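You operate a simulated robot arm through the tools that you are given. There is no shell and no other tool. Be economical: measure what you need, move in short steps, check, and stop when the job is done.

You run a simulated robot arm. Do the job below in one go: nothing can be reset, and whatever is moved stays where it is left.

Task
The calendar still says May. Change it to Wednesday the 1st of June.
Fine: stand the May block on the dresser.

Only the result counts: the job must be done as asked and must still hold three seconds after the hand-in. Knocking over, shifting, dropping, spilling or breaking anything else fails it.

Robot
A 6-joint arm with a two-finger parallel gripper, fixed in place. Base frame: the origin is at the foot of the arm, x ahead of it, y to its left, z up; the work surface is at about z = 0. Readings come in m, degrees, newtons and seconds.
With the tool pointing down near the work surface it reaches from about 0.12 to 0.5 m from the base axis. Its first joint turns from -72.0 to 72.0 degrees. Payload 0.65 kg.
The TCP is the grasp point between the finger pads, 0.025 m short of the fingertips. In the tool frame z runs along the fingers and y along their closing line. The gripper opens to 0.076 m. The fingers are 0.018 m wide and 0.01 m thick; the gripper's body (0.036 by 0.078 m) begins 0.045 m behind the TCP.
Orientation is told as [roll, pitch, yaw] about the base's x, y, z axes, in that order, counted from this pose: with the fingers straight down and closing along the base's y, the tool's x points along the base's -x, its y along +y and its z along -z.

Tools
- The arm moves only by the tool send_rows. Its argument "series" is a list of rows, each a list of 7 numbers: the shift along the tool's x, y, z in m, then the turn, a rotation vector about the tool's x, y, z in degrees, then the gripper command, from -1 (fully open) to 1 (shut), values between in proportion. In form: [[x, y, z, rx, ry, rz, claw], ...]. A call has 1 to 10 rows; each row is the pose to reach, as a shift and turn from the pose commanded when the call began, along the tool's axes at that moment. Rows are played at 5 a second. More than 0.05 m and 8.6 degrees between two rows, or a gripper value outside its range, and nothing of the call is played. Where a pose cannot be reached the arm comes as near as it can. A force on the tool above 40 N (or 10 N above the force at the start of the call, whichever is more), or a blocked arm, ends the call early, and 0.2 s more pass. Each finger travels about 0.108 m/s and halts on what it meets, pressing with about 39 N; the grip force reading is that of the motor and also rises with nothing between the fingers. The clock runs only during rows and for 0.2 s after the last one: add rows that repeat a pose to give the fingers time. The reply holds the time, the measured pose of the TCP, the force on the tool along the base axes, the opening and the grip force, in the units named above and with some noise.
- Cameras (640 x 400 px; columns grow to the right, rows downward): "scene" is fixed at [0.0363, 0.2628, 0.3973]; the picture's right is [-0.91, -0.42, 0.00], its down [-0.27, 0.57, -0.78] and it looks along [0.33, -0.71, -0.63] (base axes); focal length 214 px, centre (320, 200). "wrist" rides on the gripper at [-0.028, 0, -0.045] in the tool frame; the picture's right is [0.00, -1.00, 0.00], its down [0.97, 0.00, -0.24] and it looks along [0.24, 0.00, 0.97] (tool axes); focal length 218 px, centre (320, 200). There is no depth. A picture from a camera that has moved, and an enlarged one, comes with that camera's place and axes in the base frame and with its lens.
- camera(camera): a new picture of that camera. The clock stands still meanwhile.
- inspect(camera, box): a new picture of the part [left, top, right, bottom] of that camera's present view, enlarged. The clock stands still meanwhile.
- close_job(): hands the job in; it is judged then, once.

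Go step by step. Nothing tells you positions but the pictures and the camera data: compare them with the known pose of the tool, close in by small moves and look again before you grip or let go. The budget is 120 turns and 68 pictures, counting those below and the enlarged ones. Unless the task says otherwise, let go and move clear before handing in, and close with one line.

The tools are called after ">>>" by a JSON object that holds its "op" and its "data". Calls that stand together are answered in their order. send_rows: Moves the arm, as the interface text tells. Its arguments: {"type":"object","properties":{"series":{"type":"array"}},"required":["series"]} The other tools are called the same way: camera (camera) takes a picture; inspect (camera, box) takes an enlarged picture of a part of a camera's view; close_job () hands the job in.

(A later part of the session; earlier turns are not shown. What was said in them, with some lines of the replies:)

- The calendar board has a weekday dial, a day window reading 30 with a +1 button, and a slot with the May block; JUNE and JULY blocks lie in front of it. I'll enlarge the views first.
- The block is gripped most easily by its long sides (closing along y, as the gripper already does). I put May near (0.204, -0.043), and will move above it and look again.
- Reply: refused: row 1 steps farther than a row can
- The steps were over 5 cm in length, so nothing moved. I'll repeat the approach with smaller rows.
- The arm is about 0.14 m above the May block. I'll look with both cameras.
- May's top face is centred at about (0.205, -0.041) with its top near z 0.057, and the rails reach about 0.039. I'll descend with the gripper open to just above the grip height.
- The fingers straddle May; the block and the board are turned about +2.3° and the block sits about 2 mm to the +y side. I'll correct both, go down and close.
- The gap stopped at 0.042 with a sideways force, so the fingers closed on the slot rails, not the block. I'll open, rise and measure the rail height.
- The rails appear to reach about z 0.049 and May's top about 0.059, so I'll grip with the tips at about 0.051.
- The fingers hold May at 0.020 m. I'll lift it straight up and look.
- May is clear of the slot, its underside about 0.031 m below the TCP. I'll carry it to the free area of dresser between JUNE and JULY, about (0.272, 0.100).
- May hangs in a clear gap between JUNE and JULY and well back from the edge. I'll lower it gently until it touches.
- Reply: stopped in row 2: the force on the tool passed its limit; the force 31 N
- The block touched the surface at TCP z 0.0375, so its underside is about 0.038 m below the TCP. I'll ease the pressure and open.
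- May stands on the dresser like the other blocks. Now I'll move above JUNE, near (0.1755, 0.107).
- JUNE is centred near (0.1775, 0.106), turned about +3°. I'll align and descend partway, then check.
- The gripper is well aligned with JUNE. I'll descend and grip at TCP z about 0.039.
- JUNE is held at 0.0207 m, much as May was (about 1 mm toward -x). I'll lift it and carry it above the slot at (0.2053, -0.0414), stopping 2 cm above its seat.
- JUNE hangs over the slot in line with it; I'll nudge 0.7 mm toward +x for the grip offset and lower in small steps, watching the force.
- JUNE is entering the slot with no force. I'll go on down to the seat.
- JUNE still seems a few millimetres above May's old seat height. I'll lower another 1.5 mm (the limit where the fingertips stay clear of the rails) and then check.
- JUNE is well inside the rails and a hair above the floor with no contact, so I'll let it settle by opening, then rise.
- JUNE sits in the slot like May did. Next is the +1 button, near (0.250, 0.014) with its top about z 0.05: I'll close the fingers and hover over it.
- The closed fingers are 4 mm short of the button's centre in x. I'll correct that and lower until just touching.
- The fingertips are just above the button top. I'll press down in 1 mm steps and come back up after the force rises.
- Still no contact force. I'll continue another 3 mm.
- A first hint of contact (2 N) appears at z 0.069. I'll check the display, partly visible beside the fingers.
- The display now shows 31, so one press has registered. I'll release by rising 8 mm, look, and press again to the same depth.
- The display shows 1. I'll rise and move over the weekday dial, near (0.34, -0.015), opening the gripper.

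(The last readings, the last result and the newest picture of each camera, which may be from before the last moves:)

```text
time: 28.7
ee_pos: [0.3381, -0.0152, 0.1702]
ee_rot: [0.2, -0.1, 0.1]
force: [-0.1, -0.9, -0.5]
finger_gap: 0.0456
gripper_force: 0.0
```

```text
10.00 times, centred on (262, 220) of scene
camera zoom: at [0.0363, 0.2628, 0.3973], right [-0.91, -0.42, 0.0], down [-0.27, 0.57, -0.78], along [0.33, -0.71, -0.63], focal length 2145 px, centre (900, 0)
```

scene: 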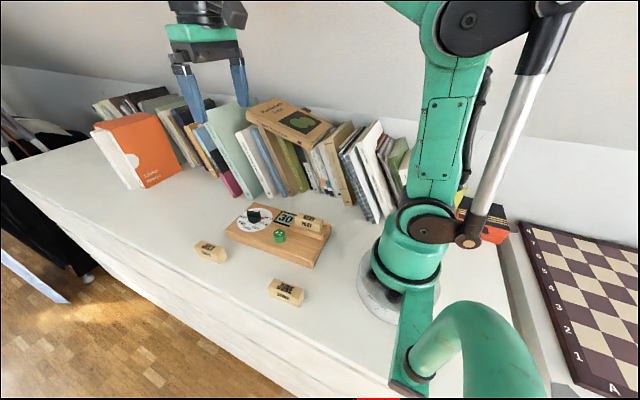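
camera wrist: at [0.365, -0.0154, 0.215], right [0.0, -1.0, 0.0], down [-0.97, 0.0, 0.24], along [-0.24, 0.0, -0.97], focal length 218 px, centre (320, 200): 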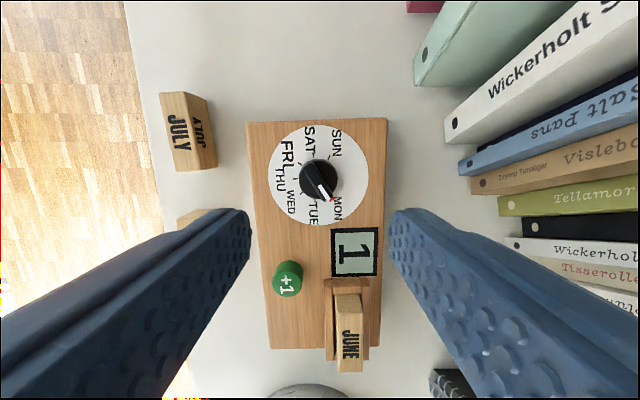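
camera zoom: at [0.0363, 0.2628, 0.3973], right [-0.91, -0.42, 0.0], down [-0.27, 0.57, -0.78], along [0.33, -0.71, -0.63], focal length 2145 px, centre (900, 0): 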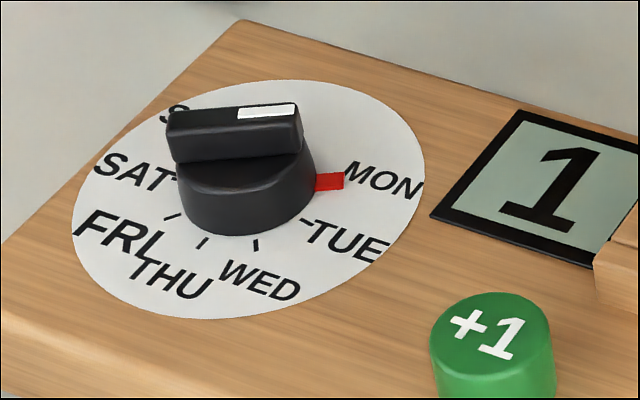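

The dial's knob has a raised bar pointing at MON; it's centred at about (0.340, -0.014), bar top about z 0.055, and day ticks are 40° apart, so WED is 80° clockwise seen from above. I'll turn the gripper to straddle the bar (yaw about +34°) and come down partway.

>>> {"op": "send_rows", "data": {"series": [[-0.0025, 0.0012, 0.01, 0, 0, -8.5, -0.2], [-0.0025, 0.0012, 0.02, 0, 0, -17, -0.2], [-0.0025, 0.0012, 0.035, 0, 0, -25.5, -0.2], [-0.0025, 0.0012, 0.05, 0, 0, -33.8, -0.2], [-0.0025, 0.0012, 0.065, 0, 0, -33.8, -0.2], [-0.0025, 0.0012, 0.065, 0, 0, -33.8, -0.2]]}}

>>> {"op": "camera", "data": {"camera": "wrist"}}

>>> {"op": "inspect", "data": {"camera": "scene", "box": [220, 180, 300, 240]}}

```text
time: 30.1
ee_pos: [0.3411, -0.0141, 0.1046]
ee_rot: [0.1, -0.2, 33.9]
force: [0.6, 0.7, 0.5]
finger_gap: 0.0459
gripper_force: 0.1
```

```text
24 pictures are left
camera wrist: at [0.3635, 0.0006, 0.1493], right [0.56, -0.83, 0.0], down [-0.81, -0.54, 0.24], along [-0.2, -0.13, -0.97], focal length 218 px, centre (320, 200)
```

wrist: 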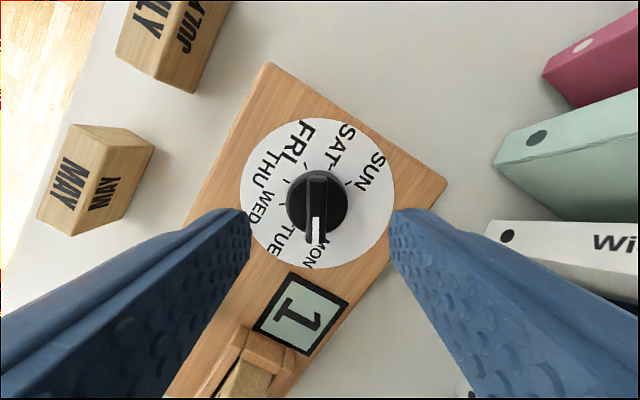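

```text
6.67 times, centred on (260, 210) of scene
camera zoom: at [0.0363, 0.2628, 0.3973], right [-0.91, -0.42, 0.0], down [-0.27, 0.57, -0.78], along [0.33, -0.71, -0.63], focal length 1430 px, centre (720, 133)
```

zoom: 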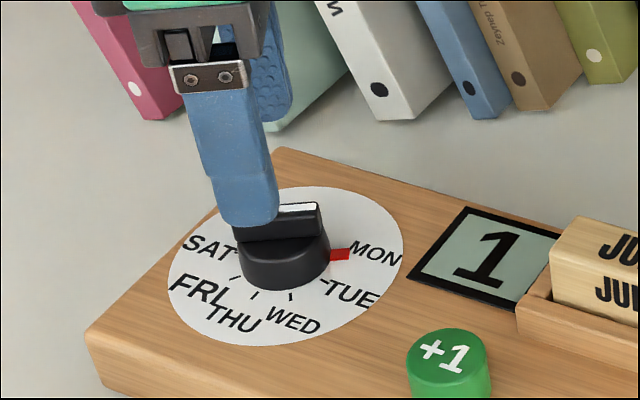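

The bar is aligned with the gripper, offset about 1.3 mm sideways and 2 mm lengthwise. I'll correct and go down to straddle it.

>>> {"op": "send_rows", "data": {"series": [[-0.002, 0.0013, 0.012, 0, 0, 0, -0.2], [-0.002, 0.0013, 0.024, 0, 0, 0, -0.2], [-0.002, 0.0013, 0.0315, 0, 0, 0, -0.2], [-0.002, 0.0013, 0.0315, 0, 0, 0, -0.2]]}}

>>> {"op": "camera", "data": {"camera": "wrist"}}

>>> {"op": "inspect", "data": {"camera": "scene", "box": [220, 180, 300, 240]}}

```text
time: 31.1
ee_pos: [0.3429, -0.0134, 0.0717]
ee_rot: [0.1, -0.1, 33.8]
force: [-0.8, -0.2, -0.3]
finger_gap: 0.0454
gripper_force: 0.0
```

```text
22 pictures are left
camera wrist: at [0.3647, 0.0024, 0.1173], right [0.56, -0.83, 0.0], down [-0.81, -0.54, 0.24], along [-0.2, -0.13, -0.97], focal length 218 px, centre (320, 200)
```

wrist: 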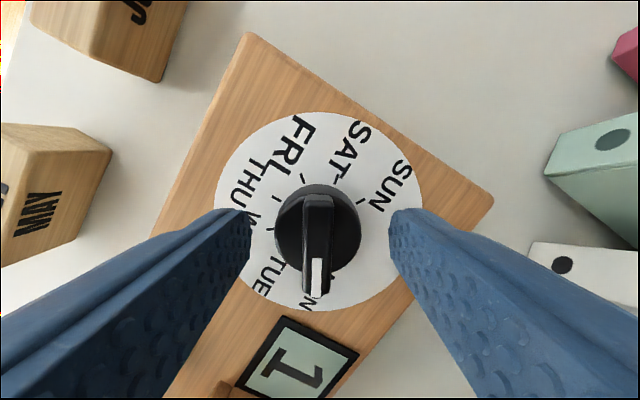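

```text
6.67 times, centred on (260, 210) of scene
camera zoom: at [0.0363, 0.2628, 0.3973], right [-0.91, -0.42, 0.0], down [-0.27, 0.57, -0.78], along [0.33, -0.71, -0.63], focal length 1430 px, centre (720, 133)
```

zoom: 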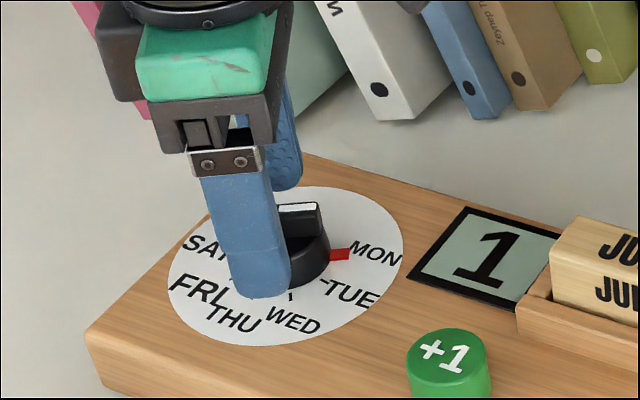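

The axis is centred between the fingers within about 1 mm. I'll close on the bar.

>>> {"op": "send_rows", "data": {"series": [[0.0005, 0.0007, 0, 0, 0, 0, 0.1], [0.0005, 0.0007, 0, 0, 0, 0, 0.5], [0.0005, 0.0007, 0, 0, 0, 0, 0.8], [0.0005, 0.0007, 0, 0, 0, 0, 0.8], [0.0005, 0.0007, 0, 0, 0, 0, 0.8]]}}

>>> {"op": "inspect", "data": {"camera": "scene", "box": [220, 180, 300, 240]}}

```text
time: 32.3
ee_pos: [0.3417, -0.013, 0.0732]
ee_rot: [0.1, -0.2, 33.8]
force: [2.4, 0.1, 0.5]
finger_gap: 0.0291
gripper_force: 39.4
```

```text
6.67 times, centred on (260, 210) of scene
camera zoom: at [0.0363, 0.2628, 0.3973], right [-0.91, -0.42, 0.0], down [-0.27, 0.57, -0.78], along [0.33, -0.71, -0.63], focal length 1430 px, centre (720, 133)
```

zoom: 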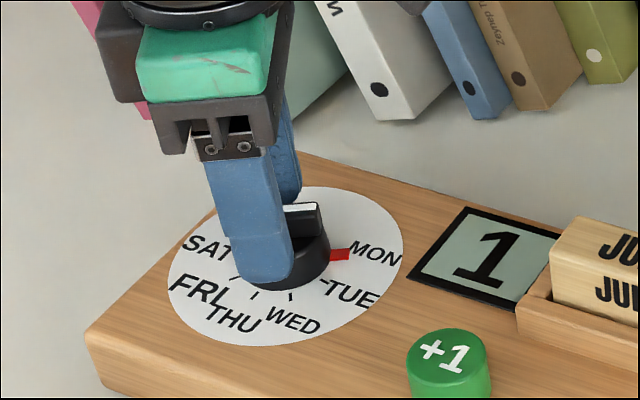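

The gap of 0.029 means the fingers are on the knob's round base. I'll open, rise 5 mm and close on the bar instead.

>>> {"op": "send_rows", "data": {"series": [[0, 0, 0, 0, 0, 0, 0.1], [0, 0, -0.005, 0, 0, 0, 0.0], [0, 0, -0.005, 0, 0, 0, 0.4], [0, 0, -0.005, 0, 0, 0, 0.8], [0, 0, -0.005, 0, 0, 0, 0.8], [0, 0, -0.005, 0, 0, 0, 0.8]]}}

>>> {"op": "inspect", "data": {"camera": "scene", "box": [220, 180, 300, 240]}}

```text
time: 33.7
ee_pos: [0.342, -0.0131, 0.0782]
ee_rot: [0.2, -0.2, 33.8]
force: [-0.9, 0.8, 3.7]
finger_gap: 0.0086
gripper_force: 30.2
```

```text
6.67 times, centred on (260, 210) of scene
camera zoom: at [0.0363, 0.2628, 0.3973], right [-0.91, -0.42, 0.0], down [-0.27, 0.57, -0.78], along [0.33, -0.71, -0.63], focal length 1430 px, centre (720, 133)
```

zoom: 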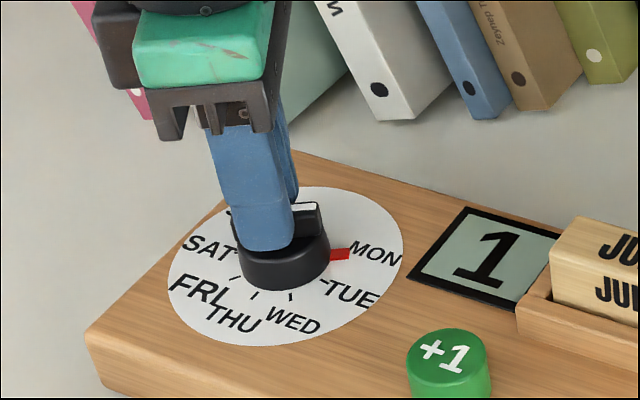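

The fingers now hold the bar (gap 0.0086). I'll turn it clockwise 24° first and check that only the knob moves.

>>> {"op": "send_rows", "data": {"series": [[0, 0, 0, 0, 0, 8, 0.8], [0, 0, 0, 0, 0, 16, 0.8], [0, 0, 0, 0, 0, 24, 0.8], [0, 0, 0, 0, 0, 24, 0.8]]}}

>>> {"op": "inspect", "data": {"camera": "scene", "box": [220, 180, 300, 240]}}

```text
time: 34.7
ee_pos: [0.3412, -0.0128, 0.0777]
ee_rot: [0.3, -0.2, 9.8]
force: [4.2, -2.3, -0.7]
finger_gap: 0.0084
gripper_force: 30.5
```

```text
6.67 times, centred on (260, 210) of scene
camera zoom: at [0.0363, 0.2628, 0.3973], right [-0.91, -0.42, 0.0], down [-0.27, 0.57, -0.78], along [0.33, -0.71, -0.63], focal length 1430 px, centre (720, 133)
```

zoom: 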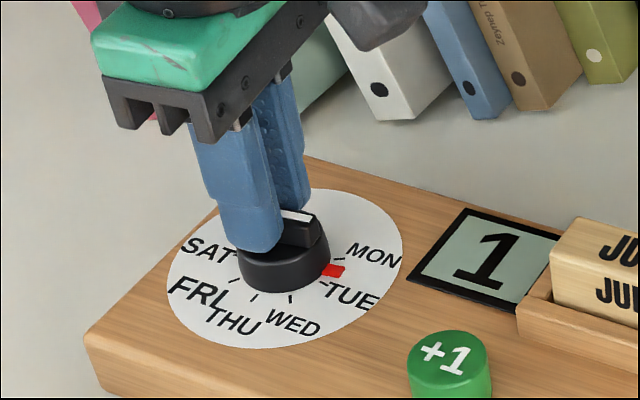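

The pointer is turning with the gripper; a small sideways force shows I'm pulling slightly off-axis, so I'll shift 1 mm toward +x as I turn on another 24°.

>>> {"op": "send_rows", "data": {"series": [[-0.001, -0.0006, 0, 0, 0, 0, 0.8], [-0.001, -0.0006, 0, 0, 0, 8, 0.8], [-0.001, -0.0006, 0, 0, 0, 16, 0.8], [-0.001, -0.0006, 0, 0, 0, 24, 0.8], [-0.001, -0.0006, 0, 0, 0, 24, 0.8]]}}

>>> {"op": "inspect", "data": {"camera": "scene", "box": [220, 180, 300, 240]}}

```text
time: 35.9
ee_pos: [0.3413, -0.0127, 0.0782]
ee_rot: [0.2, -0.1, -14.2]
force: [2.7, -0.5, -0.2]
finger_gap: 0.0089
gripper_force: 30.1
```

```text
6.67 times, centred on (260, 210) of scene
camera zoom: at [0.0363, 0.2628, 0.3973], right [-0.91, -0.42, 0.0], down [-0.27, 0.57, -0.78], along [0.33, -0.71, -0.63], focal length 1430 px, centre (720, 133)
```

zoom: 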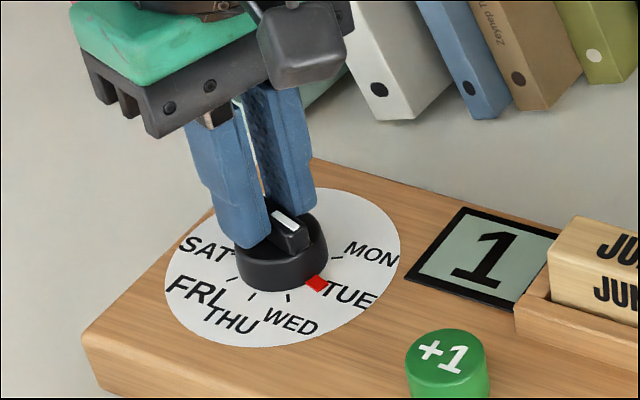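

The pointer has just passed TUE, as expected; the board drifted by under a millimetre. I'll turn the remaining 32° without extra shift.

>>> {"op": "send_rows", "data": {"series": [[0, 0, 0, 0, 0, 8, 0.8], [0, 0, 0, 0, 0, 16, 0.8], [0, 0, 0, 0, 0, 24, 0.8], [0, 0, 0, 0, 0, 32, 0.8], [0, 0, 0, 0, 0, 32, 0.8]]}}

>>> {"op": "inspect", "data": {"camera": "scene", "box": [220, 180, 300, 240]}}

```text
time: 37.1
ee_pos: [0.342, -0.0127, 0.0777]
ee_rot: [0.1, 0.1, -46.3]
force: [-14.2, -4.9, 20.7]
finger_gap: 0.0085
gripper_force: 30.5
```

```text
6.67 times, centred on (260, 210) of scene
camera zoom: at [0.0362, 0.2628, 0.3973], right [-0.91, -0.42, 0.0], down [-0.26, 0.57, -0.78], along [0.33, -0.71, -0.63], focal length 1430 px, centre (720, 133)
```

zoom: 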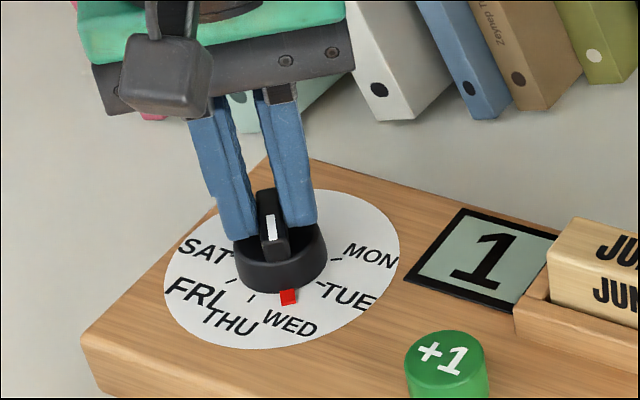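

The pointer is on the WED tick, but there is some strain (about 20 N up). I'll open to free the bar and then rise.

>>> {"op": "send_rows", "data": {"series": [[0, 0, -0.0005, 0, 0, 0, 0.5], [0, 0, -0.001, 0, 0, 0, 0.2], [0, 0, -0.001, 0, 0, 0, 0], [0, 0, -0.02, 0, 0, 0, 0], [0, 0, -0.06, 0, 0, 0, 0], [0, 0, -0.1, 0, 0, 0, 0], [0, 0, -0.1, 0, 0, 0, 0]]}}

>>> {"op": "inspect", "data": {"camera": "scene", "box": [220, 180, 340, 270]}}

>>> {"op": "camera", "data": {"camera": "wrist"}}

```text
time: 38.7
ee_pos: [0.3419, -0.0134, 0.1754]
ee_rot: [0.3, 0.1, -46.2]
force: [-0.3, 0.1, -0.4]
finger_gap: 0.0378
gripper_force: 0.0
```

```text
4.44 times, centred on (280, 225) of scene
camera zoom: at [0.0363, 0.2628, 0.3973], right [-0.91, -0.42, 0.0], down [-0.27, 0.57, -0.78], along [0.33, -0.71, -0.63], focal length 953 px, centre (498, 89)
```

zoom: 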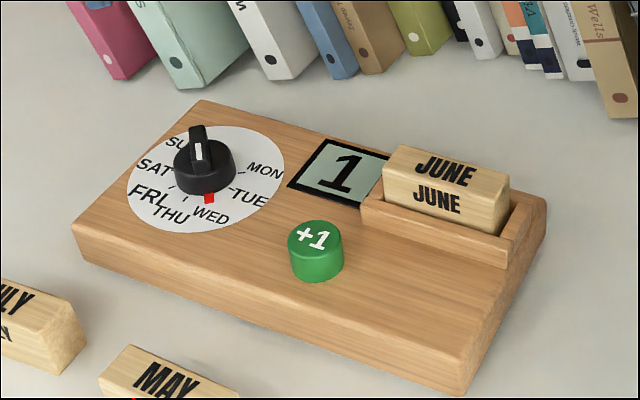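

```text
14 pictures are left
camera wrist: at [0.3605, -0.0324, 0.2216], right [-0.72, -0.69, 0.0], down [-0.67, 0.7, 0.24], along [-0.16, 0.18, -0.97], focal length 218 px, centre (320, 200)
```

wrist: 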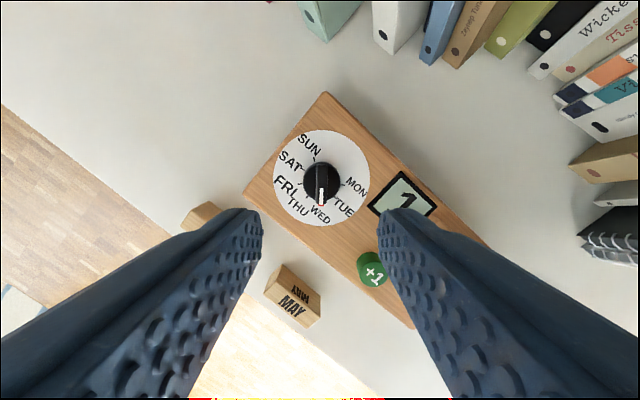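

The pointer appears to read WED. I'll verify it enlarged and the whole scene too.

>>> {"op": "inspect", "data": {"camera": "wrist", "box": [264, 140, 376, 210]}}

>>> {"op": "camera", "data": {"camera": "scene"}}

```text
5.71 times, centred on (320, 175) of wrist
camera zoom: at [0.3605, -0.0324, 0.2216], right [-0.72, -0.69, 0.0], down [-0.67, 0.7, 0.24], along [-0.16, 0.18, -0.97], focal length 1247 px, centre (320, 343)
```

zoom: 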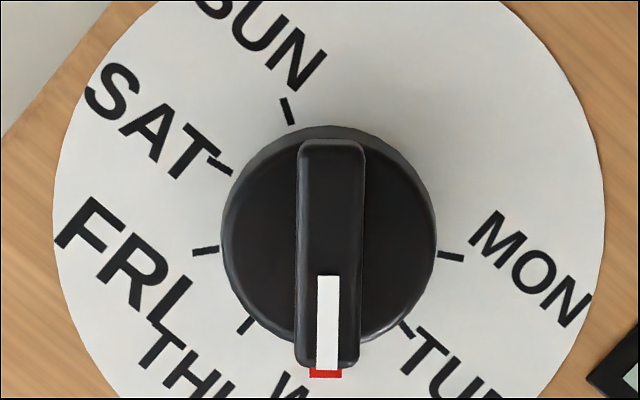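

```text
12 pictures are left
```

scene: 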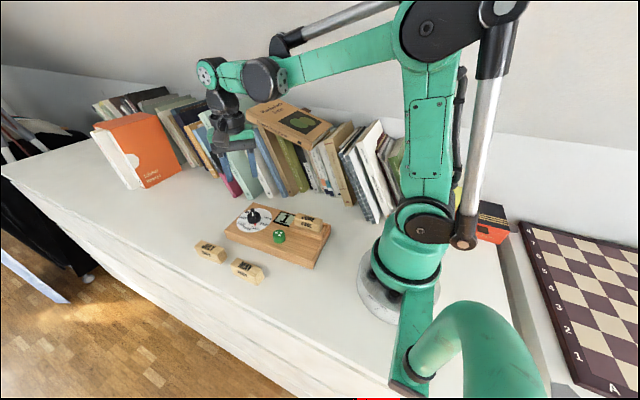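

The pointer sits centred on WED, the day reads 1, JUNE is in the slot, May stands on the dresser, and the arm is clear. I'm handing in now.

>>> {"op": "close_job", "data": {}}

```text
The job is handed in.
```

The calendar now reads Wednesday, 1 June, and the May block stands on the dresser; the calendar board slid by about 1 mm while I turned the weekday dial.
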